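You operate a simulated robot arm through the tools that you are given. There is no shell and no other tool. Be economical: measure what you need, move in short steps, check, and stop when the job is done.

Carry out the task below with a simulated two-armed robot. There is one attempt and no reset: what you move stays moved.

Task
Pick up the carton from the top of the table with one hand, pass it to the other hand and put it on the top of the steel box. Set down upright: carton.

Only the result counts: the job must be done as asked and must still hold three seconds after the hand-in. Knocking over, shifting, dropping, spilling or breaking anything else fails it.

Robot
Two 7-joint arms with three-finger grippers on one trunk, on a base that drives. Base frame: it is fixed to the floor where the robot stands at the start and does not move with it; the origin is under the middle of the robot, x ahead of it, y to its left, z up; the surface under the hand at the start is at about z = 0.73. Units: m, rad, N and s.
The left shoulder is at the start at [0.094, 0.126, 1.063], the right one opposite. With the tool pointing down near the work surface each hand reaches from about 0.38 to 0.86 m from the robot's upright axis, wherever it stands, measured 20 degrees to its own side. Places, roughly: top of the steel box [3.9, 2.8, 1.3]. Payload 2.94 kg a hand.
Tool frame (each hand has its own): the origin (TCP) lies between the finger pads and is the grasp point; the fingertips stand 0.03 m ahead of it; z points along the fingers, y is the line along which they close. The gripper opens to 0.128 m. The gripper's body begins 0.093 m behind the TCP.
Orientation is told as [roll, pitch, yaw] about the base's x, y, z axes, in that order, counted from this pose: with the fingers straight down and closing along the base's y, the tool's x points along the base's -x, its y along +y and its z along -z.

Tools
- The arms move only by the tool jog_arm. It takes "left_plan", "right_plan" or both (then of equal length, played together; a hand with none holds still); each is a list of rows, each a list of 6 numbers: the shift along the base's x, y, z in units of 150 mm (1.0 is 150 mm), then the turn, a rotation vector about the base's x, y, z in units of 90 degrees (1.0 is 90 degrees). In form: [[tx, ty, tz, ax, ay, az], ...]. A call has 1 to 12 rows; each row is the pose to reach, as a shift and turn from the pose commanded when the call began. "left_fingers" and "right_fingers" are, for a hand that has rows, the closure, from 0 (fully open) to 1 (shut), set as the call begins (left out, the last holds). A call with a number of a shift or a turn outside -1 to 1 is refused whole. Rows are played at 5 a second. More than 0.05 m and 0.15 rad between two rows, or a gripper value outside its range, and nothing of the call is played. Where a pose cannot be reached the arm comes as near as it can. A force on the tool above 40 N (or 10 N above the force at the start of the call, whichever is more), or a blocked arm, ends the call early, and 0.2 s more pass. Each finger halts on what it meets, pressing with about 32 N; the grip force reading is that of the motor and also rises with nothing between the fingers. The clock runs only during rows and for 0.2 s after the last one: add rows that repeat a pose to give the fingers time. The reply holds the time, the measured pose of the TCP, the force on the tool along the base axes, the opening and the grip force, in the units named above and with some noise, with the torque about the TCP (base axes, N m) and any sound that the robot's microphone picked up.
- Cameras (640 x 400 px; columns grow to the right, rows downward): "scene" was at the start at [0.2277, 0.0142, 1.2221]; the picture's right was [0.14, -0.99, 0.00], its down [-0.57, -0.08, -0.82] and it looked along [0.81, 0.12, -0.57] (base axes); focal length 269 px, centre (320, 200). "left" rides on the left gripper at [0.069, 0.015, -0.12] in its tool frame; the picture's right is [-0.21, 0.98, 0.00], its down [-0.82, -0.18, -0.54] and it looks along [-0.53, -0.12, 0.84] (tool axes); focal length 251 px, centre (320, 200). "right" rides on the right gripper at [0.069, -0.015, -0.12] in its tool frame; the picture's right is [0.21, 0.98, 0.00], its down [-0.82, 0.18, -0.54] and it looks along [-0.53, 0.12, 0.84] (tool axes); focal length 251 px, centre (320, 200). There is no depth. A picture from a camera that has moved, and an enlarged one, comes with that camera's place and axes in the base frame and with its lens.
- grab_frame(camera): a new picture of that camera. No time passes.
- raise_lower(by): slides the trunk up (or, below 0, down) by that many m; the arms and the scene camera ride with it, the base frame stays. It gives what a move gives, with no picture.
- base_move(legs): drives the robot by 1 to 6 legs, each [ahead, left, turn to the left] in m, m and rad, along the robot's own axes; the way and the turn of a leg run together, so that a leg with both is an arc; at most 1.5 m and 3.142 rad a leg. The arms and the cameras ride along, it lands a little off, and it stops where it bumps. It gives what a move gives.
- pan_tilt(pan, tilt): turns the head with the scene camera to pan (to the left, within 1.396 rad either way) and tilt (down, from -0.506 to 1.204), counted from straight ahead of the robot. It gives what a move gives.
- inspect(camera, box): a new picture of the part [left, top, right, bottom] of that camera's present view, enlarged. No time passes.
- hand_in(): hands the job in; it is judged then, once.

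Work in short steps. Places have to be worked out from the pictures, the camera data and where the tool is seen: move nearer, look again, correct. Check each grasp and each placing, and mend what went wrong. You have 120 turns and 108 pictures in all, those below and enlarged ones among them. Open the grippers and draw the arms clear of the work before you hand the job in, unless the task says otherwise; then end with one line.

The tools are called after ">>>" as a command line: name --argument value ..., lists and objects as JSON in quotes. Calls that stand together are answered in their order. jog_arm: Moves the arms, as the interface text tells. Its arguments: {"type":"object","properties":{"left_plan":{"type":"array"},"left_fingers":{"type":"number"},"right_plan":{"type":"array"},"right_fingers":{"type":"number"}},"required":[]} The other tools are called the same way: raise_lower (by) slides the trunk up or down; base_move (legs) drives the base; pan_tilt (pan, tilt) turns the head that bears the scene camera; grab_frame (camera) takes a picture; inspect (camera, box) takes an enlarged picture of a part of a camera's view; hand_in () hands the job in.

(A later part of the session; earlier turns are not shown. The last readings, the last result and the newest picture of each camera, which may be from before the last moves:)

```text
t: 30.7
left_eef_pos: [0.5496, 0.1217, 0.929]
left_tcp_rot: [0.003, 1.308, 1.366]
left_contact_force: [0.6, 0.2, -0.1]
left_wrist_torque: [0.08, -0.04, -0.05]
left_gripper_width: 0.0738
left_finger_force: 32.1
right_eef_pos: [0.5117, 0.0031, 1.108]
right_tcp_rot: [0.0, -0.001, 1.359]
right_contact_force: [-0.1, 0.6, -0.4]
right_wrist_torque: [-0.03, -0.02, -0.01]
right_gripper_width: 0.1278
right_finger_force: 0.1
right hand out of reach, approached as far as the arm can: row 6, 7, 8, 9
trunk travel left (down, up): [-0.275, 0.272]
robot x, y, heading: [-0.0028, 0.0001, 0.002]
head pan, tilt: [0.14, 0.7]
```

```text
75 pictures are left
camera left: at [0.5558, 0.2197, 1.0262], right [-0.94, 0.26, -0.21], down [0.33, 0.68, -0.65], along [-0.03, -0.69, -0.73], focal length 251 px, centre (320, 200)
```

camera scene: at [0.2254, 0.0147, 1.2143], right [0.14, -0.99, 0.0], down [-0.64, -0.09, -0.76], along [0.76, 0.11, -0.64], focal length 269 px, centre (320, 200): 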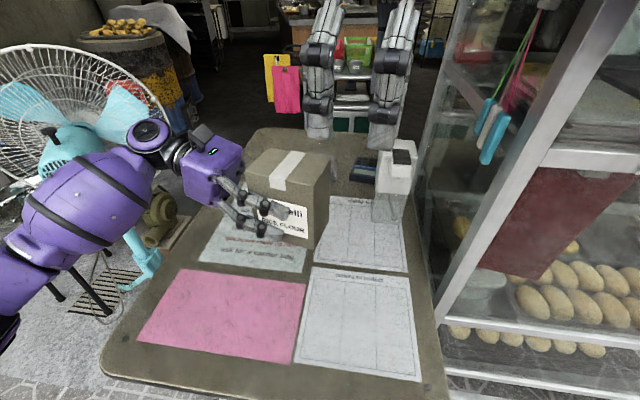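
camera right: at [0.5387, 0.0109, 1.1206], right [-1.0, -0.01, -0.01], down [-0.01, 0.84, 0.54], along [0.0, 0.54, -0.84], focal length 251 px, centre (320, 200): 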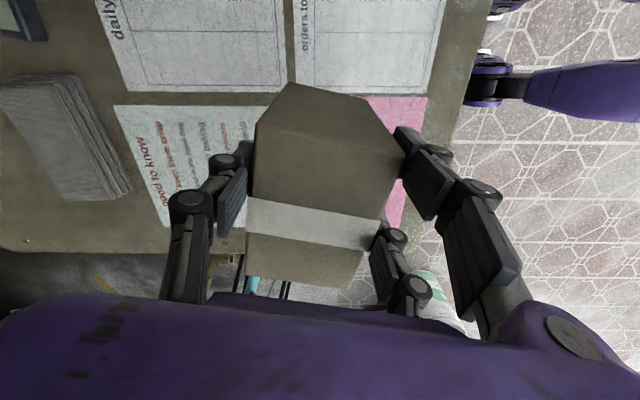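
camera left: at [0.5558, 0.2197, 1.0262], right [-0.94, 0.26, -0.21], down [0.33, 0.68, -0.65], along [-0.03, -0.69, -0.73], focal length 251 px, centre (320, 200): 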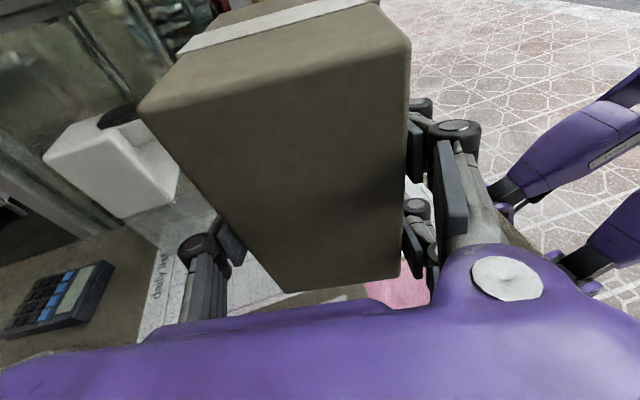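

The left holds the carton alone and upright. I raise the trunk to clear obstacles and gain placing height, and look toward the destination.

>>> raise_lower --by 0.26

>>> pan_tilt --pan 0.55 --tilt 0.25

>>> grab_frame --camera "scene"

>>> pan_tilt --pan 1.3 --tilt 0.45

>>> grab_frame --camera "scene"

```text
t: 33.4
left_eef_pos: [0.5498, 0.1196, 1.1874]
left_tcp_rot: [0.015, 1.309, 1.375]
left_contact_force: [0.2, 0.8, -5.8]
left_wrist_torque: [0.07, 0.03, -0.05]
left_gripper_width: 0.0736
left_finger_force: 32.3
right_eef_pos: [0.3721, 0.0013, 1.5498]
right_tcp_rot: [-0.439, -0.091, 1.38]
right_contact_force: [0.3, -0.5, -1.2]
right_wrist_torque: [0.03, 0.05, -0.01]
right_gripper_width: 0.1278
right_finger_force: 0.1
trunk travel left (down, up): [-0.535, 0.012]
robot x, y, heading: [-0.0028, -0.0039, 0.001]
head pan, tilt: [0.14, 0.7]
```

```text
t: 34.3
left_eef_pos: [0.5499, 0.1198, 1.1901]
left_tcp_rot: [0.003, 1.309, 1.366]
left_contact_force: [0.5, 0.4, -5.8]
left_wrist_torque: [0.1, 0.0, 0.01]
left_gripper_width: 0.0738
left_finger_force: 32.3
right_eef_pos: [0.37, 0.0018, 1.551]
right_tcp_rot: [-0.44, -0.094, 1.381]
right_contact_force: [-0.2, -0.2, 0.6]
right_wrist_torque: [-0.01, -0.02, -0.01]
right_gripper_width: 0.128
right_finger_force: 0.0
trunk travel left (down, up): [-0.535, 0.012]
robot x, y, heading: [-0.0027, -0.0013, 0.001]
head pan, tilt: [0.55, 0.25]
```

```text
74 pictures are left
camera scene: at [0.0963, 0.0505, 1.5332], right [0.52, -0.85, 0.0], down [-0.21, -0.13, -0.97], along [0.83, 0.51, -0.25], focal length 269 px, centre (320, 200)
```

scene: 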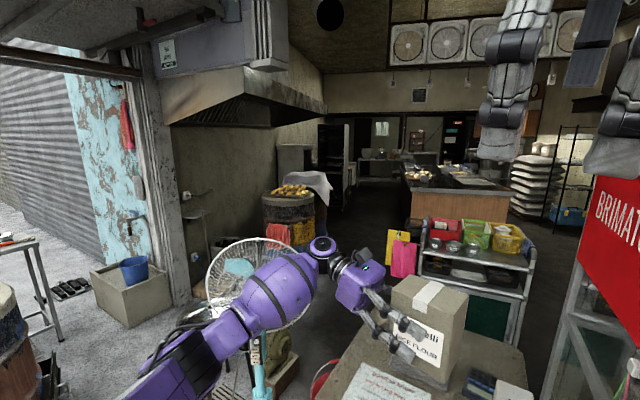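

```text
t: 35.4
left_eef_pos: [0.55, 0.1222, 1.1904]
left_tcp_rot: [0.005, 1.31, 1.368]
left_contact_force: [-0.5, 0.1, -5.6]
left_wrist_torque: [0.09, -0.05, -0.01]
left_gripper_width: 0.0736
left_finger_force: 32.3
right_eef_pos: [0.3701, 0.0019, 1.5502]
right_tcp_rot: [-0.44, -0.092, 1.382]
right_contact_force: [-1.1, 0.2, 1.1]
right_wrist_torque: [-0.01, 0.0, 0.03]
right_gripper_width: 0.1281
right_finger_force: 0.1
trunk travel left (down, up): [-0.535, 0.012]
robot x, y, heading: [-0.0009, 0.0023, 0.001]
head pan, tilt: [1.3, 0.45]
```

```text
73 pictures are left
camera scene: at [0.0415, 0.0903, 1.5147], right [0.96, -0.27, 0.0], down [-0.12, -0.42, -0.9], along [0.24, 0.87, -0.44], focal length 269 px, centre (320, 200)
```

scene: 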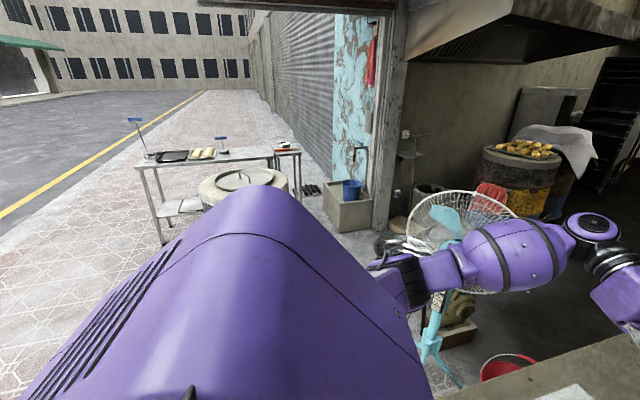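

The grey steel cabinet near the hood's right corner is the destination. The gap between table and fan is narrow, so I'll back away 0.4 m and survey the floor around the fan.

>>> base_move --legs '[[-0.4, 0, 0]]'

>>> pan_tilt --pan 0.75 --tilt 0.4

>>> grab_frame --camera "scene"

>>> pan_tilt --pan 0.1 --tilt 0.4

>>> grab_frame --camera "scene"

```text
t: 37.9
left_eef_pos: [0.1566, 0.1227, 1.188]
left_tcp_rot: [0.008, 1.31, 1.375]
left_contact_force: [-0.3, 0.4, -5.3]
left_wrist_torque: [0.06, 0.01, 0.02]
left_gripper_width: 0.0739
left_finger_force: 31.7
right_eef_pos: [-0.021, 0.0033, 1.5508]
right_tcp_rot: [-0.438, -0.094, 1.381]
right_contact_force: [0.7, -0.6, 0.0]
right_wrist_torque: [0.0, -0.01, 0.01]
right_gripper_width: 0.128
right_finger_force: 0.0
trunk travel left (down, up): [-0.535, 0.012]
robot x, y, heading: [-0.3926, 0.0005, 0.002]
head pan, tilt: [1.3, 0.45]
```

```text
t: 38.9
left_eef_pos: [0.1569, 0.1211, 1.1892]
left_tcp_rot: [0.004, 1.308, 1.37]
left_contact_force: [0.1, -0.5, -5.1]
left_wrist_torque: [0.08, -0.02, -0.04]
left_gripper_width: 0.0737
left_finger_force: 31.9
right_eef_pos: [-0.0225, 0.0025, 1.55]
right_tcp_rot: [-0.439, -0.092, 1.385]
right_contact_force: [0.4, -0.6, 0.2]
right_wrist_torque: [0.01, 0.02, -0.02]
right_gripper_width: 0.1281
right_finger_force: 0.1
trunk travel left (down, up): [-0.535, 0.012]
robot x, y, heading: [-0.3928, 0.0019, 0.004]
head pan, tilt: [0.75, 0.4]
```

```text
72 pictures are left
camera scene: at [-0.3083, 0.0647, 1.5193], right [0.69, -0.73, 0.0], down [-0.28, -0.27, -0.92], along [0.67, 0.63, -0.39], focal length 269 px, centre (320, 200)
```

scene: 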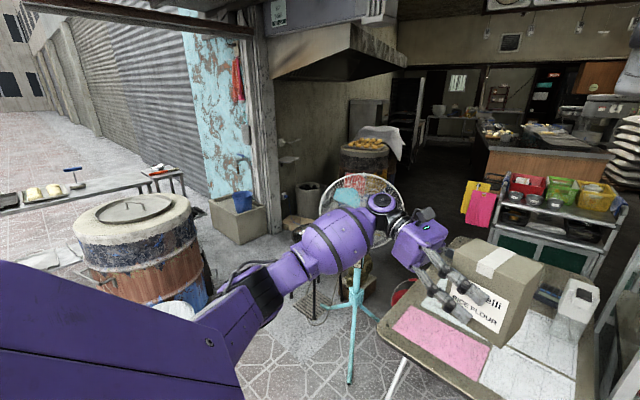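

```text
t: 39.9
left_eef_pos: [0.1576, 0.122, 1.1884]
left_tcp_rot: [0.005, 1.31, 1.371]
left_contact_force: [-0.3, -0.8, -4.3]
left_wrist_torque: [0.08, -0.04, 0.03]
left_gripper_width: 0.074
left_finger_force: 31.8
right_eef_pos: [-0.0221, 0.0016, 1.5508]
right_tcp_rot: [-0.438, -0.092, 1.384]
right_contact_force: [0.6, 0.1, 0.8]
right_wrist_torque: [0.02, -0.02, 0.01]
right_gripper_width: 0.1282
right_finger_force: 0.1
trunk travel left (down, up): [-0.535, 0.012]
robot x, y, heading: [-0.3956, 0.0005, 0.007]
head pan, tilt: [0.099, 0.4]
```

```text
71 pictures are left
camera scene: at [-0.2839, 0.0108, 1.5193], right [0.1, -0.99, 0.0], down [-0.39, -0.04, -0.92], along [0.92, 0.1, -0.39], focal length 269 px, centre (320, 200)
```

scene: 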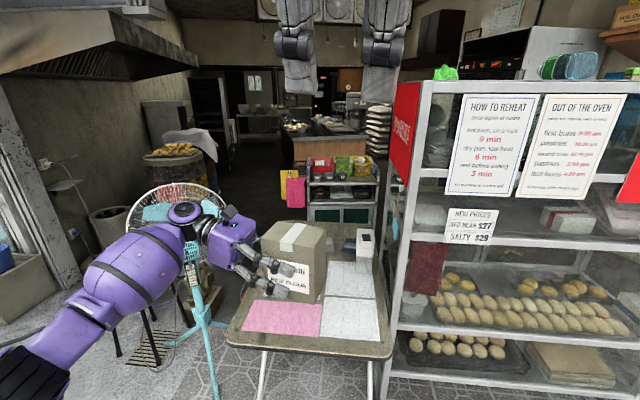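

The fan, stool and table seem to close most of the front. I look to the right for another way in.

>>> pan_tilt --pan -0.8 --tilt 0.4

>>> grab_frame --camera "scene"

```text
t: 41.1
left_eef_pos: [0.1566, 0.1212, 1.1904]
left_tcp_rot: [0.004, 1.308, 1.371]
left_contact_force: [-0.6, 0.6, -4.8]
left_wrist_torque: [0.08, -0.03, -0.04]
left_gripper_width: 0.0736
left_finger_force: 31.7
right_eef_pos: [-0.0222, 0.0037, 1.5504]
right_tcp_rot: [-0.438, -0.093, 1.385]
right_contact_force: [0.5, 0.8, 0.6]
right_wrist_torque: [-0.01, 0.03, -0.04]
right_gripper_width: 0.1279
right_finger_force: 0.0
trunk travel left (down, up): [-0.535, 0.012]
robot x, y, heading: [-0.3898, 0.0004, 0.002]
head pan, tilt: [-0.799, 0.4]
```

```text
70 pictures are left
camera scene: at [-0.3111, -0.0649, 1.5193], right [-0.71, -0.7, 0.0], down [-0.27, 0.28, -0.92], along [0.64, -0.66, -0.39], focal length 269 px, centre (320, 200)
```

scene: 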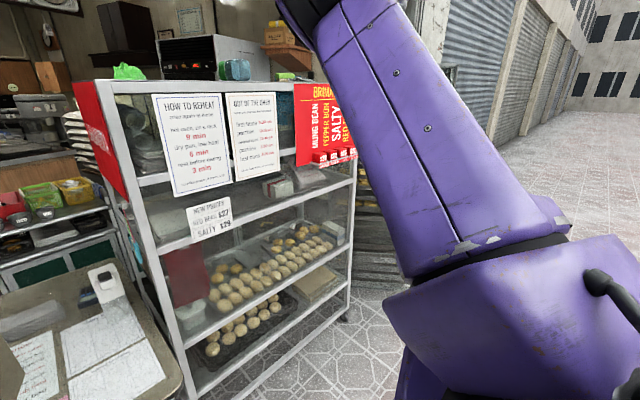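

The showcase ends around y = -1.26; I'd like to see what is past it. I move back and right on the open pavement and look.

>>> base_move --legs '[[-0.35, 0, 0], [0, -1.1, 0]]'

>>> pan_tilt --pan -0.25 --tilt 0.3

>>> grab_frame --camera "scene"

```text
t: 52.8
left_eef_pos: [-0.1907, -0.966, 1.1896]
left_tcp_rot: [0.005, 1.31, 1.375]
left_contact_force: [0.5, -0.1, -5.8]
left_wrist_torque: [0.12, -0.04, 0.04]
left_gripper_width: 0.0739
left_finger_force: 32.0
right_eef_pos: [-0.3695, -1.0869, 1.5505]
right_tcp_rot: [-0.439, -0.092, 1.387]
right_contact_force: [0.0, -0.3, 0.1]
right_wrist_torque: [0.03, -0.01, -0.01]
right_gripper_width: 0.1282
right_finger_force: 0.0
trunk travel left (down, up): [-0.535, 0.012]
robot x, y, heading: [-0.7383, -1.0904, 0.004]
head pan, tilt: [-0.799, 0.4]
```

```text
t: 53.8
left_eef_pos: [-0.1909, -0.9674, 1.1892]
left_tcp_rot: [0.005, 1.308, 1.377]
left_contact_force: [0.6, 0.0, -5.5]
left_wrist_torque: [0.08, -0.03, -0.01]
left_gripper_width: 0.0737
left_finger_force: 32.9
right_eef_pos: [-0.3681, -1.086, 1.5506]
right_tcp_rot: [-0.44, -0.092, 1.387]
right_contact_force: [-0.3, -0.8, 0.1]
right_wrist_torque: [0.01, 0.02, 0.02]
right_gripper_width: 0.1281
right_finger_force: 0.1
trunk travel left (down, up): [-0.535, 0.012]
robot x, y, heading: [-0.7387, -1.0952, 0.004]
head pan, tilt: [-0.25, 0.3]
```

```text
69 pictures are left
camera scene: at [-0.6314, -1.1118, 1.5285], right [-0.24, -0.97, 0.0], down [-0.29, 0.07, -0.96], along [0.93, -0.23, -0.3], focal length 269 px, centre (320, 200)
```

scene: 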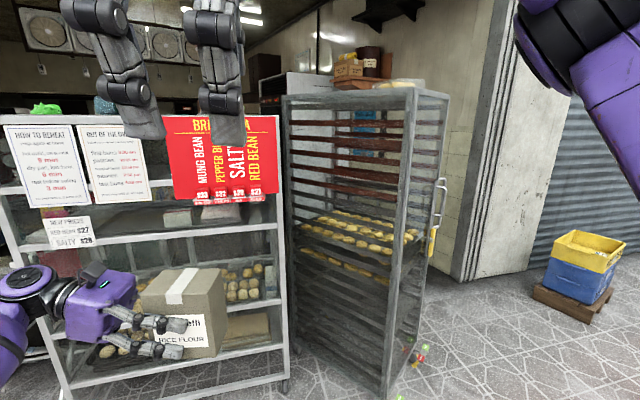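

The rack and wall close that side too. I go back left, in front of the stool/fan, to measure the gap by the pillar.

>>> base_move --legs '[[0, 1.3, 0], [0, 0.9, 0]]'

>>> pan_tilt --pan 0.3 --tilt 0.35

>>> grab_frame --camera "scene"

```text
t: 73.1
left_eef_pos: [-0.2354, 1.2186, 1.1886]
left_tcp_rot: [0.004, 1.309, 1.383]
left_contact_force: [-0.5, -0.1, -4.6]
left_wrist_torque: [0.11, -0.01, 0.0]
left_gripper_width: 0.0738
left_finger_force: 32.2
right_eef_pos: [-0.4135, 1.0968, 1.5519]
right_tcp_rot: [-0.437, -0.093, 1.394]
right_contact_force: [0.5, -0.6, 0.0]
right_wrist_torque: [0.0, 0.0, 0.03]
right_gripper_width: 0.128
right_finger_force: 0.0
trunk travel left (down, up): [-0.535, 0.012]
robot x, y, heading: [-0.7825, 1.0894, 0.013]
head pan, tilt: [-0.25, 0.3]
```

```text
t: 74.1
left_eef_pos: [-0.2361, 1.2192, 1.1887]
left_tcp_rot: [0.007, 1.309, 1.384]
left_contact_force: [0.5, -0.1, -5.5]
left_wrist_torque: [0.06, 0.0, -0.01]
left_gripper_width: 0.0736
left_finger_force: 31.9
right_eef_pos: [-0.4132, 1.097, 1.5511]
right_tcp_rot: [-0.437, -0.093, 1.394]
right_contact_force: [1.2, 0.3, 1.0]
right_wrist_torque: [0.01, 0.01, 0.02]
right_gripper_width: 0.1281
right_finger_force: 0.1
trunk travel left (down, up): [-0.535, 0.012]
robot x, y, heading: [-0.7845, 1.0918, 0.02]
head pan, tilt: [0.3, 0.351]
```

```text
68 pictures are left
camera scene: at [-0.6785, 1.1204, 1.5238], right [0.31, -0.95, 0.0], down [-0.33, -0.11, -0.94], along [0.89, 0.29, -0.34], focal length 269 px, centre (320, 200)
```

scene: 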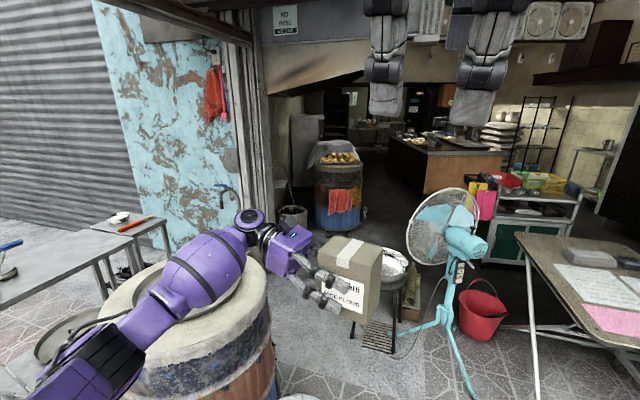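

I see a way: past the stool's left, then right of the drum with rolls, into the corridor. I check my own footprint by looking straight down.

>>> pan_tilt --pan 0.9 --tilt 1.2

>>> grab_frame --camera "scene"

>>> pan_tilt --pan -0.5 --tilt 1.2

>>> grab_frame --camera "scene"

>>> grab_frame --camera "left"

```text
t: 75.2
left_eef_pos: [-0.2356, 1.2197, 1.1902]
left_tcp_rot: [0.008, 1.309, 1.382]
left_contact_force: [-0.4, 0.9, -5.6]
left_wrist_torque: [0.11, -0.04, 0.0]
left_gripper_width: 0.0736
left_finger_force: 32.6
right_eef_pos: [-0.4131, 1.0972, 1.5509]
right_tcp_rot: [-0.438, -0.092, 1.393]
right_contact_force: [-0.2, 0.3, -0.6]
right_wrist_torque: [-0.03, -0.01, 0.0]
right_gripper_width: 0.1283
right_finger_force: 0.0
trunk travel left (down, up): [-0.535, 0.012]
robot x, y, heading: [-0.7816, 1.092, 0.016]
head pan, tilt: [0.901, 1.201]
```

```text
67 pictures are left
camera scene: at [-0.7329, 1.136, 1.4565], right [0.79, -0.61, 0.0], down [-0.57, -0.74, -0.36], along [0.22, 0.29, -0.93], focal length 269 px, centre (320, 200)
```

scene: 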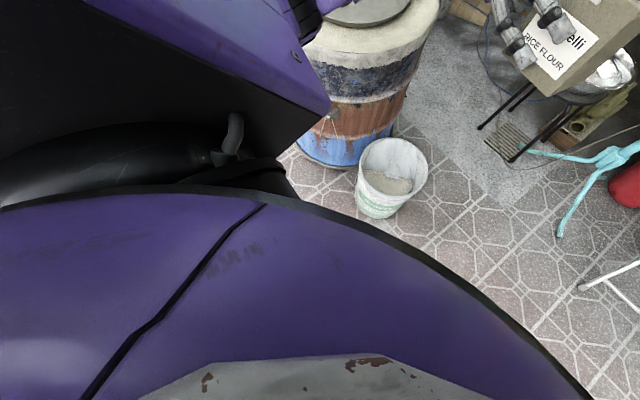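

```text
t: 76.8
left_eef_pos: [-0.2358, 1.2185, 1.1892]
left_tcp_rot: [0.01, 1.309, 1.386]
left_contact_force: [-0.8, 0.0, -5.1]
left_wrist_torque: [0.09, -0.05, 0.0]
left_gripper_width: 0.0738
left_finger_force: 32.0
right_eef_pos: [-0.4115, 1.0977, 1.549]
right_tcp_rot: [-0.437, -0.092, 1.394]
right_contact_force: [0.8, -0.6, 0.8]
right_wrist_torque: [0.04, -0.02, -0.03]
right_gripper_width: 0.1279
right_finger_force: 0.0
trunk travel left (down, up): [-0.535, 0.012]
robot x, y, heading: [-0.784, 1.0877, 0.016]
head pan, tilt: [-0.499, 1.201]
```

```text
66 pictures are left
camera scene: at [-0.7156, 1.1147, 1.4568], right [0.41, -0.91, 0.0], down [-0.85, -0.38, -0.37], along [0.34, 0.15, -0.93], focal length 269 px, centre (320, 200)
```

scene: 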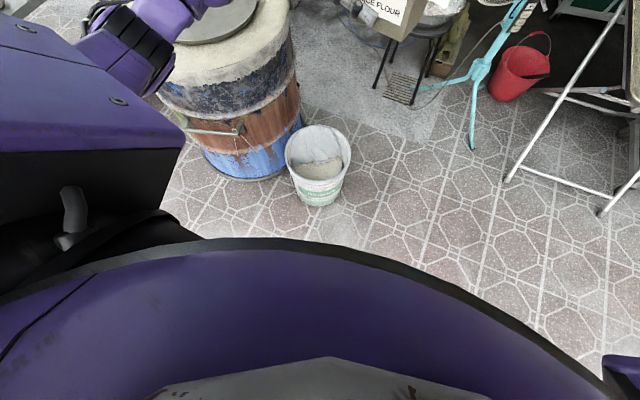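

```text
65 pictures are left
camera left: at [-0.2311, 1.3164, 1.2868], right [-0.95, 0.24, -0.21], down [0.32, 0.69, -0.65], along [-0.02, -0.68, -0.73], focal length 251 px, centre (320, 200)
```

left: 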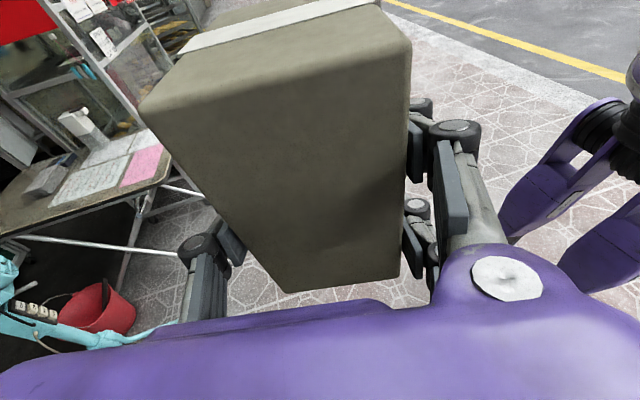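

The floor map is clear: I can pass between bucket/drum and stool with margin. First I raise the carton 0.1 m and pull it slightly in, so that the left hand clears the fan's top.

>>> jog_arm --left_plan '[[0, 0, 0.2, 0, 0, 0], [-0.1, 0, 0.4, 0, 0, 0], [-0.25, 0, 0.55, 0, 0, 0], [-0.4, 0, 0.67, 0, 0, 0], [-0.4, 0, 0.67, 0, 0, 0]]'

>>> pan_tilt --pan 0.2 --tilt 0.6

>>> grab_frame --camera "scene"

```text
t: 78.0
left_eef_pos: [-0.2943, 1.2192, 1.2905]
left_tcp_rot: [0.01, 1.309, 1.389]
left_contact_force: [0.0, -0.1, -5.6]
left_wrist_torque: [0.1, -0.04, -0.01]
left_gripper_width: 0.0738
left_finger_force: 31.9
right_eef_pos: [-0.412, 1.0971, 1.5501]
right_tcp_rot: [-0.437, -0.091, 1.394]
right_contact_force: [-1.0, -0.6, -0.8]
right_wrist_torque: [0.02, 0.0, 0.02]
right_gripper_width: 0.128
right_finger_force: 0.0
trunk travel left (down, up): [-0.535, 0.012]
robot x, y, heading: [-0.7837, 1.0886, 0.012]
head pan, tilt: [-0.499, 1.201]
```

```text
t: 79.0
left_eef_pos: [-0.2945, 1.217, 1.2915]
left_tcp_rot: [0.001, 1.31, 1.378]
left_contact_force: [0.4, 0.3, -5.1]
left_wrist_torque: [0.11, -0.01, -0.02]
left_gripper_width: 0.0736
left_finger_force: 32.0
right_eef_pos: [-0.4135, 1.0968, 1.5507]
right_tcp_rot: [-0.438, -0.093, 1.395]
right_contact_force: [0.5, -0.4, 0.3]
right_wrist_torque: [0.01, 0.01, 0.01]
right_gripper_width: 0.128
right_finger_force: 0.2
trunk travel left (down, up): [-0.535, 0.012]
robot x, y, heading: [-0.7865, 1.0896, 0.012]
head pan, tilt: [0.201, 0.6]
```

```text
64 pictures are left
camera scene: at [-0.6809, 1.1106, 1.501], right [0.21, -0.98, 0.0], down [-0.55, -0.12, -0.82], along [0.81, 0.18, -0.57], focal length 269 px, centre (320, 200)
```

scene: 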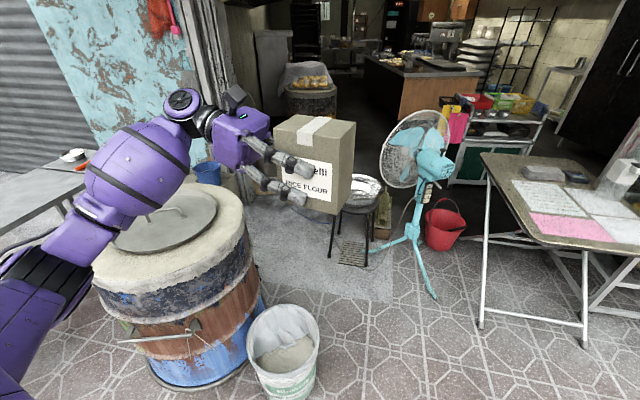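

The way ahead is open. First stretch: forward to about (0.1, 0.87), keeping clear of the bucket and the fan's foot.

>>> base_move --legs '[[0.4, -0.22, 0], [0.45, 0, 0]]'

>>> pan_tilt --pan 0.8 --tilt 0.9

>>> grab_frame --camera "scene"

```text
t: 84.1
left_eef_pos: [0.5578, 1.0067, 1.2924]
left_tcp_rot: [0.0, 1.308, 1.376]
left_contact_force: [-0.2, -0.2, -5.2]
left_wrist_torque: [0.1, -0.04, 0.02]
left_gripper_width: 0.0736
left_finger_force: 31.9
right_eef_pos: [0.4398, 0.8865, 1.5509]
right_tcp_rot: [-0.439, -0.092, 1.393]
right_contact_force: [-0.2, 0.1, -0.2]
right_wrist_torque: [-0.02, 0.01, 0.01]
right_gripper_width: 0.1278
right_finger_force: 0.1
trunk travel left (down, up): [-0.535, 0.012]
robot x, y, heading: [0.0709, 0.8814, 0.013]
head pan, tilt: [0.201, 0.6]
```

```text
t: 85.1
left_eef_pos: [0.56, 1.0071, 1.2919]
left_tcp_rot: [0.004, 1.307, 1.379]
left_contact_force: [-0.5, 0.4, -4.6]
left_wrist_torque: [0.12, -0.02, 0.0]
left_gripper_width: 0.0736
left_finger_force: 32.3
right_eef_pos: [0.4408, 0.8863, 1.5513]
right_tcp_rot: [-0.441, -0.093, 1.392]
right_contact_force: [0.2, 0.0, 0.0]
right_wrist_torque: [0.03, 0.0, -0.01]
right_gripper_width: 0.128
right_finger_force: 0.0
trunk travel left (down, up): [-0.535, 0.012]
robot x, y, heading: [0.0643, 0.8798, 0.013]
head pan, tilt: [0.799, 0.901]
```

```text
63 pictures are left
camera scene: at [0.1389, 0.9367, 1.4763], right [0.72, -0.69, 0.0], down [-0.54, -0.57, -0.62], along [0.43, 0.45, -0.78], focal length 269 px, centre (320, 200)
```

scene: 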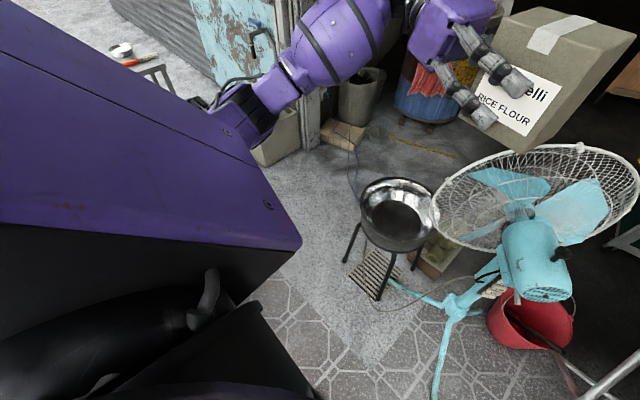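

The stool–drum gap is about 0.62 m. I need to know my base width before committing, so I check the right wrist camera for a view of my base.

>>> grab_frame --camera "right"

>>> grab_frame --camera "left"

```text
62 pictures are left
camera right: at [0.3897, 0.8145, 1.6577], right [-0.9, -0.02, -0.43], down [-0.25, 0.84, 0.49], along [0.36, 0.55, -0.76], focal length 251 px, centre (320, 200)
```

right: 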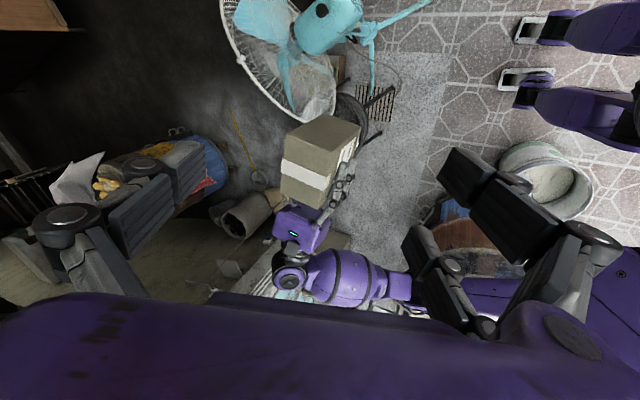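

```text
61 pictures are left
camera left: at [0.5649, 1.1045, 1.3894], right [-0.95, 0.25, -0.21], down [0.32, 0.69, -0.65], along [-0.02, -0.68, -0.73], focal length 251 px, centre (320, 200)
```

left: 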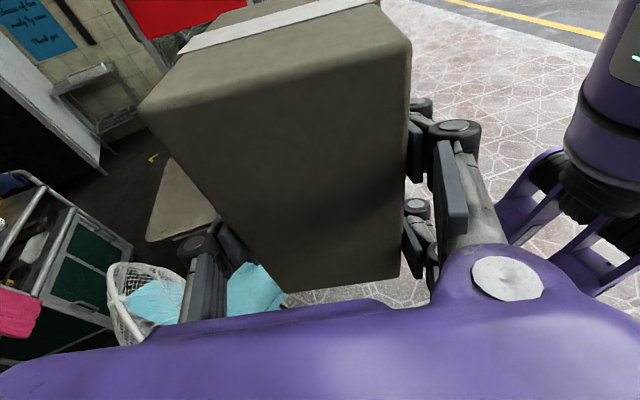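

Two base legs with wheels are visible at upper right; zooming to measure the footprint.

>>> inspect --camera "right" --box '[440, 0, 640, 180]'

>>> inspect --camera "left" --box '[460, 40, 640, 320]'

```text
2.22 times, centred on (540, 90) of right
camera zoom: at [0.3897, 0.8145, 1.6577], right [-0.9, -0.02, -0.43], down [-0.25, 0.84, 0.49], along [0.36, 0.55, -0.76], focal length 559 px, centre (-169, 444)
```

zoom: 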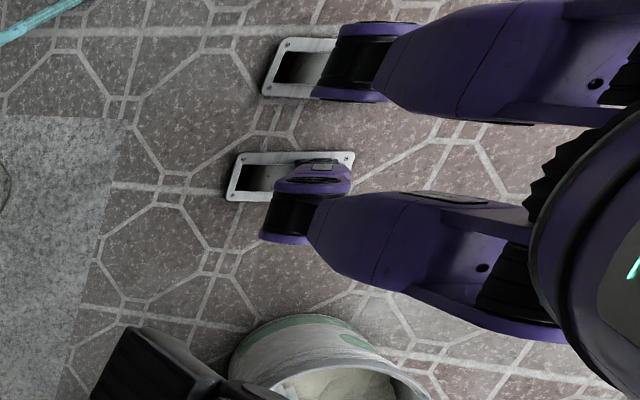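

```text
1.43 times, centred on (550, 180) of left
camera zoom: at [0.5649, 1.1045, 1.3894], right [-0.95, 0.25, -0.21], down [0.32, 0.69, -0.65], along [-0.02, -0.68, -0.73], focal length 359 px, centre (-9, 229)
```

zoom: 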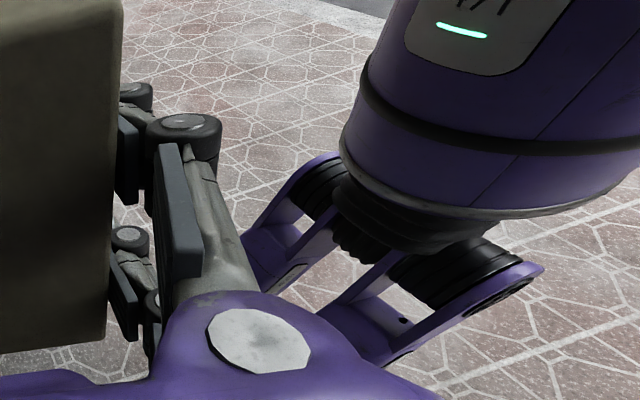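

The robot stands on two small feet, so the footprint is slim (about ±0.2 m). The passage is comfortable; driving on toward (0.46, 1.53).

>>> base_move --legs '[[0.15, 0.12, 0], [0.25, 0.53, 0]]'

>>> pan_tilt --pan 0.0 --tilt 0.5

>>> grab_frame --camera "scene"

>>> pan_tilt --pan 0.9 --tilt 0.5

>>> grab_frame --camera "scene"

```text
t: 91.6
left_eef_pos: [0.948, 1.6675, 1.292]
left_tcp_rot: [0.006, 1.308, 1.384]
left_contact_force: [0.2, 0.0, -5.6]
left_wrist_torque: [0.11, -0.04, -0.04]
left_gripper_width: 0.0736
left_finger_force: 31.9
right_eef_pos: [0.8311, 1.5473, 1.5513]
right_tcp_rot: [-0.441, -0.091, 1.398]
right_contact_force: [0.8, 0.0, -1.1]
right_wrist_torque: [0.0, 0.0, 0.04]
right_gripper_width: 0.1283
right_finger_force: 0.1
trunk travel left (down, up): [-0.535, 0.012]
robot x, y, heading: [0.4606, 1.5379, 0.022]
head pan, tilt: [0.799, 0.901]
```

```text
t: 92.7
left_eef_pos: [0.948, 1.6683, 1.2915]
left_tcp_rot: [0.004, 1.309, 1.386]
left_contact_force: [-0.7, -0.4, -5.4]
left_wrist_torque: [0.1, -0.06, -0.04]
left_gripper_width: 0.0735
left_finger_force: 31.6
right_eef_pos: [0.8316, 1.5479, 1.5511]
right_tcp_rot: [-0.441, -0.093, 1.397]
right_contact_force: [0.6, -0.6, 0.7]
right_wrist_torque: [0.02, 0.0, 0.03]
right_gripper_width: 0.128
right_finger_force: 0.1
trunk travel left (down, up): [-0.535, 0.012]
robot x, y, heading: [0.4564, 1.5382, 0.021]
head pan, tilt: [0.0, 0.499]
```

```text
58 pictures are left
camera scene: at [0.5673, 1.543, 1.5101], right [0.02, -1.0, 0.0], down [-0.48, -0.01, -0.88], along [0.88, 0.02, -0.48], focal length 269 px, centre (320, 200)
```

scene: 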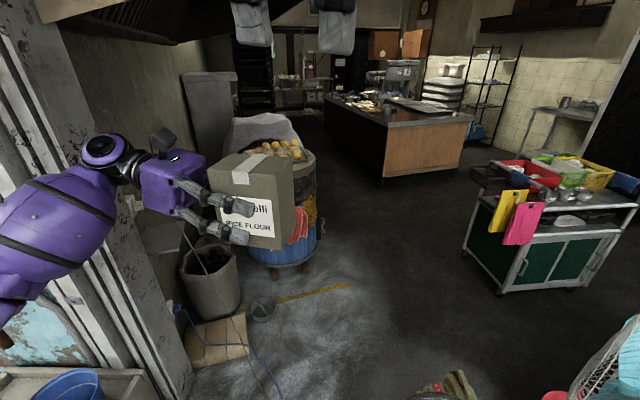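

```text
t: 93.9
left_eef_pos: [0.9488, 1.6684, 1.2913]
left_tcp_rot: [0.006, 1.309, 1.385]
left_contact_force: [0.5, 0.0, -3.9]
left_wrist_torque: [0.09, 0.0, 0.03]
left_gripper_width: 0.0737
left_finger_force: 31.5
right_eef_pos: [0.8306, 1.5469, 1.5507]
right_tcp_rot: [-0.44, -0.092, 1.397]
right_contact_force: [-0.7, -0.2, 0.4]
right_wrist_torque: [-0.01, -0.04, 0.0]
right_gripper_width: 0.1278
right_finger_force: 0.0
trunk travel left (down, up): [-0.535, 0.012]
robot x, y, heading: [0.4616, 1.5377, 0.022]
head pan, tilt: [0.901, 0.499]
```

```text
57 pictures are left
camera scene: at [0.5318, 1.6136, 1.5102], right [0.79, -0.61, 0.0], down [-0.29, -0.38, -0.88], along [0.53, 0.7, -0.48], focal length 269 px, centre (320, 200)
```

scene: 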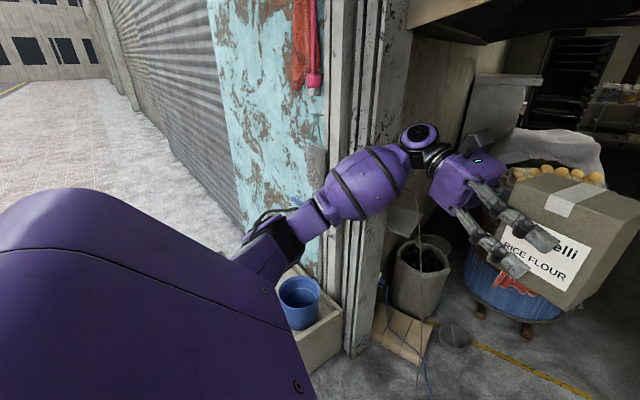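

Clear way inside. I drive past the stool and around the right of the roll drum into the corridor.

>>> base_move --legs '[[0.49, 0.15, 0], [0.45, -0.1, 0], [0.6, -0.5, 0]]'

>>> pan_tilt --pan 0.6 --tilt 0.3

>>> grab_frame --camera "scene"

```text
t: 95.4
left_eef_pos: [1.0581, 1.7036, 1.2914]
left_tcp_rot: [0.0, 1.306, 1.379]
left_contact_force: [-0.4, 0.0, -5.6]
left_wrist_torque: [0.03, 0.02, 0.03]
left_gripper_width: 0.0735
left_finger_force: 32.2
right_eef_pos: [0.9391, 1.5817, 1.552]
right_tcp_rot: [-0.445, -0.095, 1.397]
right_contact_force: [1.1, -0.1, 0.2]
right_wrist_torque: [0.01, 0.05, 0.03]
right_gripper_width: 0.128
right_finger_force: 0.1
trunk travel left (down, up): [-0.535, 0.012]
robot x, y, heading: [0.5683, 1.5737, 0.015]
head pan, tilt: [0.901, 0.499]
stopped in leg 1: the robot was blocked; the commanded pose is now the measured one
```

```text
t: 96.2
left_eef_pos: [1.0619, 1.7037, 1.291]
left_tcp_rot: [0.011, 1.307, 1.386]
left_contact_force: [0.9, -0.3, -5.3]
left_wrist_torque: [0.08, -0.01, -0.01]
left_gripper_width: 0.0738
left_finger_force: 31.2
right_eef_pos: [0.9431, 1.5821, 1.5508]
right_tcp_rot: [-0.439, -0.094, 1.396]
right_contact_force: [0.1, 0.2, -0.1]
right_wrist_torque: [-0.03, 0.02, 0.03]
right_gripper_width: 0.1282
right_finger_force: 0.1
trunk travel left (down, up): [-0.535, 0.012]
robot x, y, heading: [0.5711, 1.5734, 0.019]
head pan, tilt: [0.6, 0.3]
```

```text
56 pictures are left
camera scene: at [0.6657, 1.6321, 1.5282], right [0.58, -0.82, 0.0], down [-0.24, -0.17, -0.95], along [0.78, 0.55, -0.3], focal length 269 px, centre (320, 200)
```

scene: 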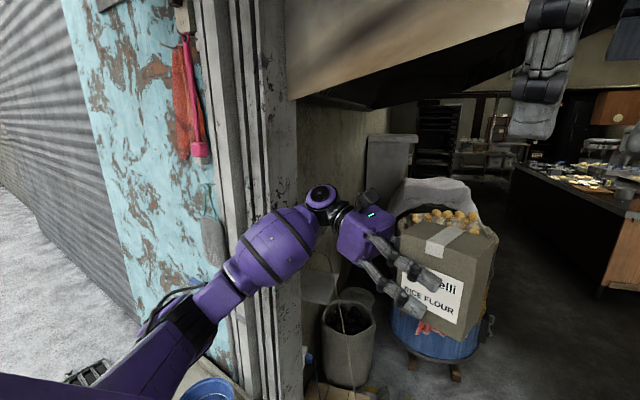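

Blocked at (0.57, 1.57). I look down to see what it touched — most likely the stool on my right-front.

>>> pan_tilt --pan -0.6 --tilt 1.1

>>> grab_frame --camera "scene"

>>> grab_frame --camera "right"

>>> grab_frame --camera "left"

```text
t: 97.6
left_eef_pos: [1.0608, 1.7045, 1.291]
left_tcp_rot: [0.004, 1.307, 1.378]
left_contact_force: [-0.6, -0.4, -5.4]
left_wrist_torque: [0.12, -0.01, 0.02]
left_gripper_width: 0.0737
left_finger_force: 31.7
right_eef_pos: [0.9411, 1.5838, 1.5517]
right_tcp_rot: [-0.443, -0.095, 1.397]
right_contact_force: [-0.5, 0.2, 0.3]
right_wrist_torque: [-0.01, -0.01, 0.0]
right_gripper_width: 0.1279
right_finger_force: 0.0
trunk travel left (down, up): [-0.535, 0.012]
robot x, y, heading: [0.5718, 1.5753, 0.019]
head pan, tilt: [-0.6, 1.1]
```

```text
55 pictures are left
camera scene: at [0.6562, 1.5729, 1.4683], right [-0.07, -1.0, 0.0], down [-0.85, 0.06, -0.53], along [0.53, -0.03, -0.85], focal length 269 px, centre (320, 200)
```

scene: 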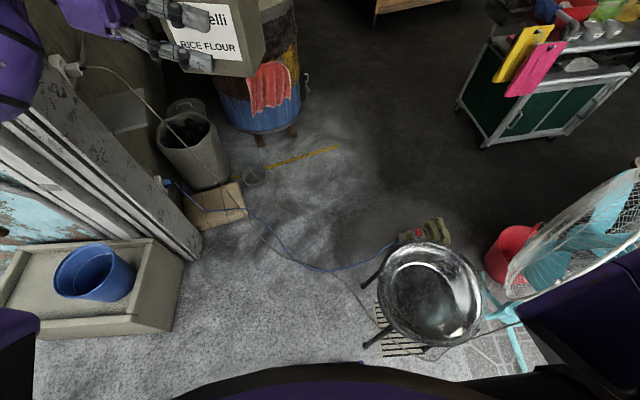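

```text
54 pictures are left
camera right: at [0.8892, 1.5105, 1.6587], right [-0.9, -0.02, -0.44], down [-0.25, 0.84, 0.49], along [0.36, 0.55, -0.76], focal length 251 px, centre (320, 200)
```

right: 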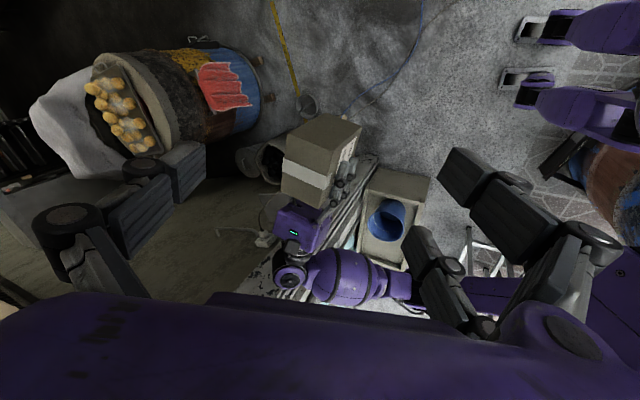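

```text
53 pictures are left
camera left: at [1.0639, 1.8015, 1.3894], right [-0.95, 0.24, -0.21], down [0.32, 0.69, -0.65], along [-0.02, -0.68, -0.73], focal length 251 px, centre (320, 200)
```

left: 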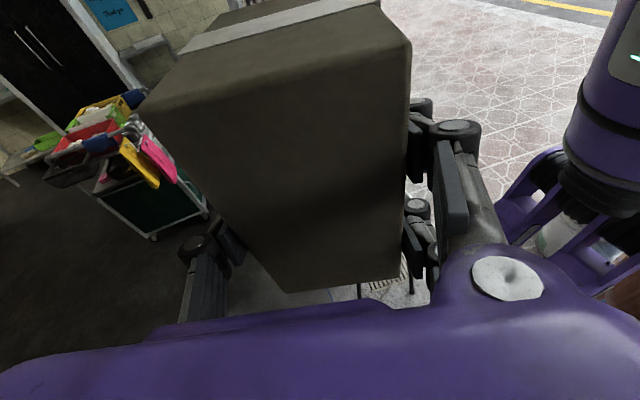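

The stool's front leg is unmoved at about (0.73, 1.36); my base came within ~0.27 m of it. I sidestep left first, then go forward with more room.

>>> base_move --legs '[[-0.02, 0.11, 0], [0.27, 0.05, 0], [0.4, -0.04, 0], [0.3, -0.1, 0], [0.5, -0.5, 0]]'

>>> pan_tilt --pan 0.6 --tilt 0.3

>>> grab_frame --camera "scene"

```text
t: 101.8
left_eef_pos: [1.4401, 1.8579, 1.2894]
left_tcp_rot: [0.032, 1.294, 1.427]
left_contact_force: [0.3, 0.2, -5.6]
left_wrist_torque: [0.09, 0.01, 0.04]
left_gripper_width: 0.0739
left_finger_force: 31.9
right_eef_pos: [1.3131, 1.73, 1.5572]
right_tcp_rot: [-0.454, -0.099, 1.424]
right_contact_force: [-16.0, -5.3, -2.6]
right_wrist_torque: [0.47, -1.87, 0.52]
right_gripper_width: 0.1278
right_finger_force: 0.0
trunk travel left (down, up): [-0.535, 0.012]
robot x, y, heading: [0.9609, 1.7284, 0.029]
head pan, tilt: [-0.6, 1.1]
stopped in leg 3: the robot was blocked; the commanded pose is now the measured one
```

```text
t: 103.2
left_eef_pos: [1.4373, 1.8563, 1.29]
left_tcp_rot: [0.025, 1.298, 1.42]
left_contact_force: [-0.6, -0.5, -5.7]
left_wrist_torque: [0.07, -0.02, 0.0]
left_gripper_width: 0.0736
left_finger_force: 32.1
right_eef_pos: [1.3146, 1.7299, 1.5573]
right_tcp_rot: [-0.456, -0.101, 1.414]
right_contact_force: [-23.7, -5.1, 12.8]
right_wrist_torque: [0.89, -2.66, 0.67]
right_gripper_width: 0.128
right_finger_force: 0.1
trunk travel left (down, up): [-0.535, 0.012]
robot x, y, heading: [0.9687, 1.7258, 0.021]
head pan, tilt: [0.6, 0.3]
```

```text
52 pictures are left
camera scene: at [1.0401, 1.7754, 1.53], right [0.58, -0.81, 0.0], down [-0.23, -0.17, -0.96], along [0.78, 0.56, -0.28], focal length 269 px, centre (320, 200)
```

scene: 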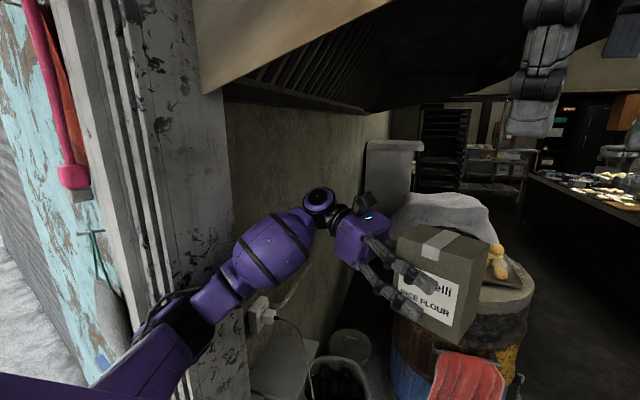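

The right hand (held high at z 1.55+) is pressing on something, likely the hood's edge. I back up 0.15 m and look up.

>>> base_move --legs '[[-0.12, 0, 0]]'

>>> pan_tilt --pan 0.15 --tilt -0.3

>>> grab_frame --camera "scene"

```text
t: 104.0
left_eef_pos: [1.4379, 1.8572, 1.2814]
left_tcp_rot: [0.072, 1.306, 1.466]
left_contact_force: [-0.3, 0.5, -5.3]
left_wrist_torque: [0.08, 0.0, -0.01]
left_gripper_width: 0.0736
left_finger_force: 31.8
right_eef_pos: [1.3126, 1.7319, 1.5551]
right_tcp_rot: [-0.447, -0.098, 1.421]
right_contact_force: [-9.4, -2.7, -4.7]
right_wrist_torque: [0.19, -1.01, 0.25]
right_gripper_width: 0.1281
right_finger_force: 0.1
trunk travel left (down, up): [-0.535, 0.012]
robot x, y, heading: [0.9593, 1.7258, 0.022]
head pan, tilt: [0.6, 0.3]
stopped in leg 1: the force on the tool passed its limit at 51 N (the readings are from after the stop); the commanded pose is now the measured one
```

```text
t: 105.0
left_eef_pos: [1.4385, 1.8567, 1.2831]
left_tcp_rot: [0.069, 1.307, 1.459]
left_contact_force: [-0.8, 0.4, -5.2]
left_wrist_torque: [0.08, 0.01, 0.01]
left_gripper_width: 0.0737
left_finger_force: 31.8
right_eef_pos: [1.3139, 1.7311, 1.5563]
right_tcp_rot: [-0.45, -0.1, 1.419]
right_contact_force: [-1.5, 1.3, -1.3]
right_wrist_torque: [-0.12, -0.2, 0.06]
right_gripper_width: 0.1279
right_finger_force: 0.0
trunk travel left (down, up): [-0.535, 0.012]
robot x, y, heading: [0.957, 1.7304, 0.022]
head pan, tilt: [0.15, -0.3]
```

```text
51 pictures are left
camera scene: at [1.0428, 1.7369, 1.5821], right [0.17, -0.99, 0.0], down [0.3, 0.05, -0.95], along [0.94, 0.16, 0.3], focal length 269 px, centre (320, 200)
```

scene: 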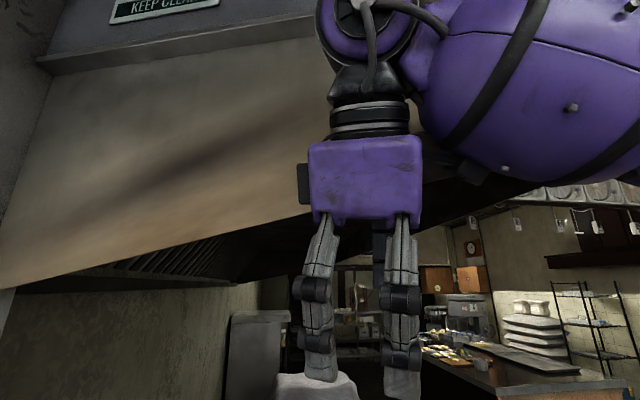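

The hood's lower edge is at z≈1.6 and spans this way in, so I must pass under it lower. The contact is relaxed now; I lower the trunk, which slides the right hand down clear.

>>> raise_lower --by -0.05

```text
t: 105.9
left_eef_pos: [1.4265, 1.8323, 1.2393]
left_tcp_rot: [0.058, 1.293, 1.441]
left_contact_force: [-0.4, 0.5, -5.3]
left_wrist_torque: [0.1, 0.01, -0.02]
left_gripper_width: 0.0743
left_finger_force: 32.2
right_eef_pos: [1.3007, 1.7048, 1.5081]
right_tcp_rot: [-0.456, -0.118, 1.419]
right_contact_force: [-0.5, -0.5, -0.2]
right_wrist_torque: [0.0, 0.01, -0.03]
right_gripper_width: 0.1277
right_finger_force: 0.1
trunk travel left (down, up): [-0.485, 0.062]
robot x, y, heading: [0.9541, 1.7265, 0.024]
head pan, tilt: [0.15, -0.3]
```

The right hand is free now. I back off a little and lower further to re-read the poses.

>>> base_move --legs '[[-0.06, 0, 0]]'

>>> raise_lower --by -0.15

>>> grab_frame --camera "scene"

>>> grab_frame --camera "right"

```text
t: 106.8
left_eef_pos: [1.3822, 1.8435, 1.2321]
left_tcp_rot: [0.094, 1.301, 1.48]
left_contact_force: [-0.7, 0.8, -4.6]
left_wrist_torque: [0.12, -0.03, -0.02]
left_gripper_width: 0.0735
left_finger_force: 31.8
right_eef_pos: [1.2573, 1.7174, 1.5047]
right_tcp_rot: [-0.446, -0.107, 1.418]
right_contact_force: [-1.1, 0.2, 0.0]
right_wrist_torque: [-0.04, -0.01, 0.03]
right_gripper_width: 0.1281
right_finger_force: 0.1
trunk travel left (down, up): [-0.485, 0.062]
robot x, y, heading: [0.8974, 1.726, 0.027]
head pan, tilt: [0.15, -0.3]
```

```text
t: 108.6
left_eef_pos: [1.3674, 1.8232, 1.0919]
left_tcp_rot: [0.031, 1.278, 1.404]
left_contact_force: [0.1, 0.3, -5.4]
left_wrist_torque: [0.11, -0.04, 0.0]
left_gripper_width: 0.0739
left_finger_force: 31.5
right_eef_pos: [1.2429, 1.6959, 1.358]
right_tcp_rot: [-0.457, -0.132, 1.419]
right_contact_force: [-0.4, -0.1, -0.3]
right_wrist_torque: [0.0, -0.04, 0.0]
right_gripper_width: 0.128
right_finger_force: 0.1
trunk travel left (down, up): [-0.335, 0.212]
robot x, y, heading: [0.8949, 1.7232, 0.026]
head pan, tilt: [0.15, -0.3]
```

```text
50 pictures are left
camera scene: at [1.0829, 1.7023, 1.3651], right [0.17, -0.98, -0.03], down [0.3, 0.08, -0.95], along [0.94, 0.15, 0.31], focal length 269 px, centre (320, 200)
```

scene: 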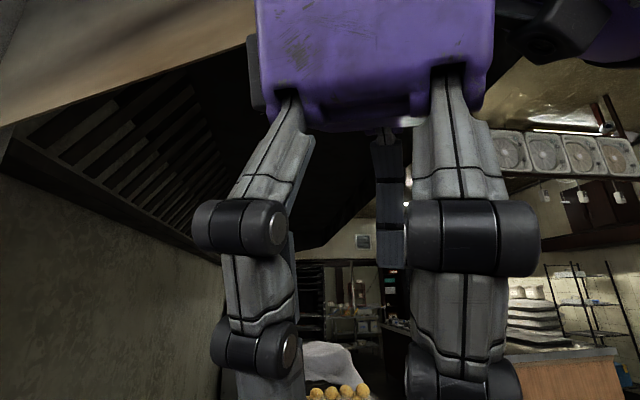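

```text
49 pictures are left
camera right: at [1.1921, 1.6183, 1.4611], right [-0.89, -0.02, -0.45], down [-0.28, 0.81, 0.51], along [0.36, 0.58, -0.73], focal length 251 px, centre (320, 200)
```

right: 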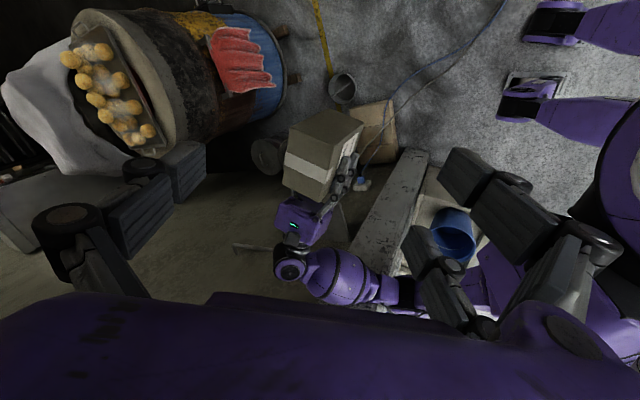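

The camera is rolled ~2°, suggesting the left elbow is leaning on the pillar. I shift right 0.08 m and look at the left arm.

>>> base_move --legs '[[0, -0.07, 0]]'

>>> pan_tilt --pan 1.1 --tilt 0.4

>>> grab_frame --camera "scene"

```text
t: 109.9
left_eef_pos: [1.3854, 1.7888, 1.0804]
left_tcp_rot: [0.1, 1.312, 1.485]
left_contact_force: [-0.3, -0.6, -4.8]
left_wrist_torque: [0.09, -0.05, 0.01]
left_gripper_width: 0.0737
left_finger_force: 32.0
right_eef_pos: [1.2625, 1.6659, 1.3537]
right_tcp_rot: [-0.446, -0.1, 1.418]
right_contact_force: [-0.7, -0.1, 0.1]
right_wrist_torque: [0.01, -0.03, 0.01]
right_gripper_width: 0.1279
right_finger_force: 0.1
trunk travel left (down, up): [-0.335, 0.212]
robot x, y, heading: [0.9, 1.6553, 0.018]
head pan, tilt: [0.15, -0.3]
```

```text
t: 111.1
left_eef_pos: [1.3867, 1.7902, 1.0805]
left_tcp_rot: [0.1, 1.314, 1.484]
left_contact_force: [-0.2, 0.5, -5.9]
left_wrist_torque: [0.07, -0.02, -0.03]
left_gripper_width: 0.0737
left_finger_force: 32.0
right_eef_pos: [1.2653, 1.6692, 1.3547]
right_tcp_rot: [-0.447, -0.112, 1.42]
right_contact_force: [24.7, 48.8, -6.1]
right_wrist_torque: [0.83, -0.8, -3.17]
right_gripper_width: 0.1122
right_finger_force: 0.1
trunk travel left (down, up): [-0.335, 0.212]
robot x, y, heading: [0.8988, 1.654, 0.026]
head pan, tilt: [1.1, 0.4]
```

```text
48 pictures are left
camera scene: at [1.0862, 1.7312, 1.3031], right [0.75, -0.66, 0.0], down [-0.24, -0.27, -0.93], along [0.61, 0.7, -0.36], focal length 269 px, centre (320, 200)
```

scene: 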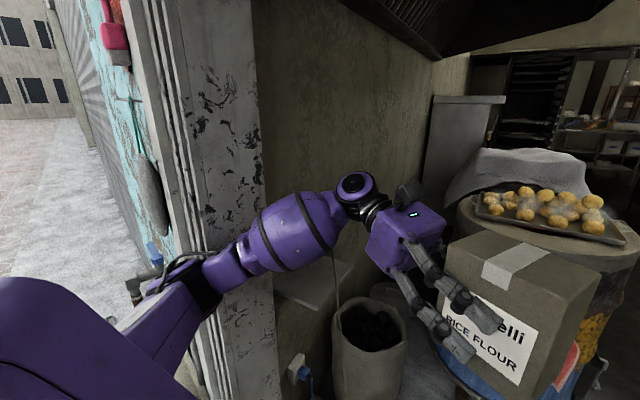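

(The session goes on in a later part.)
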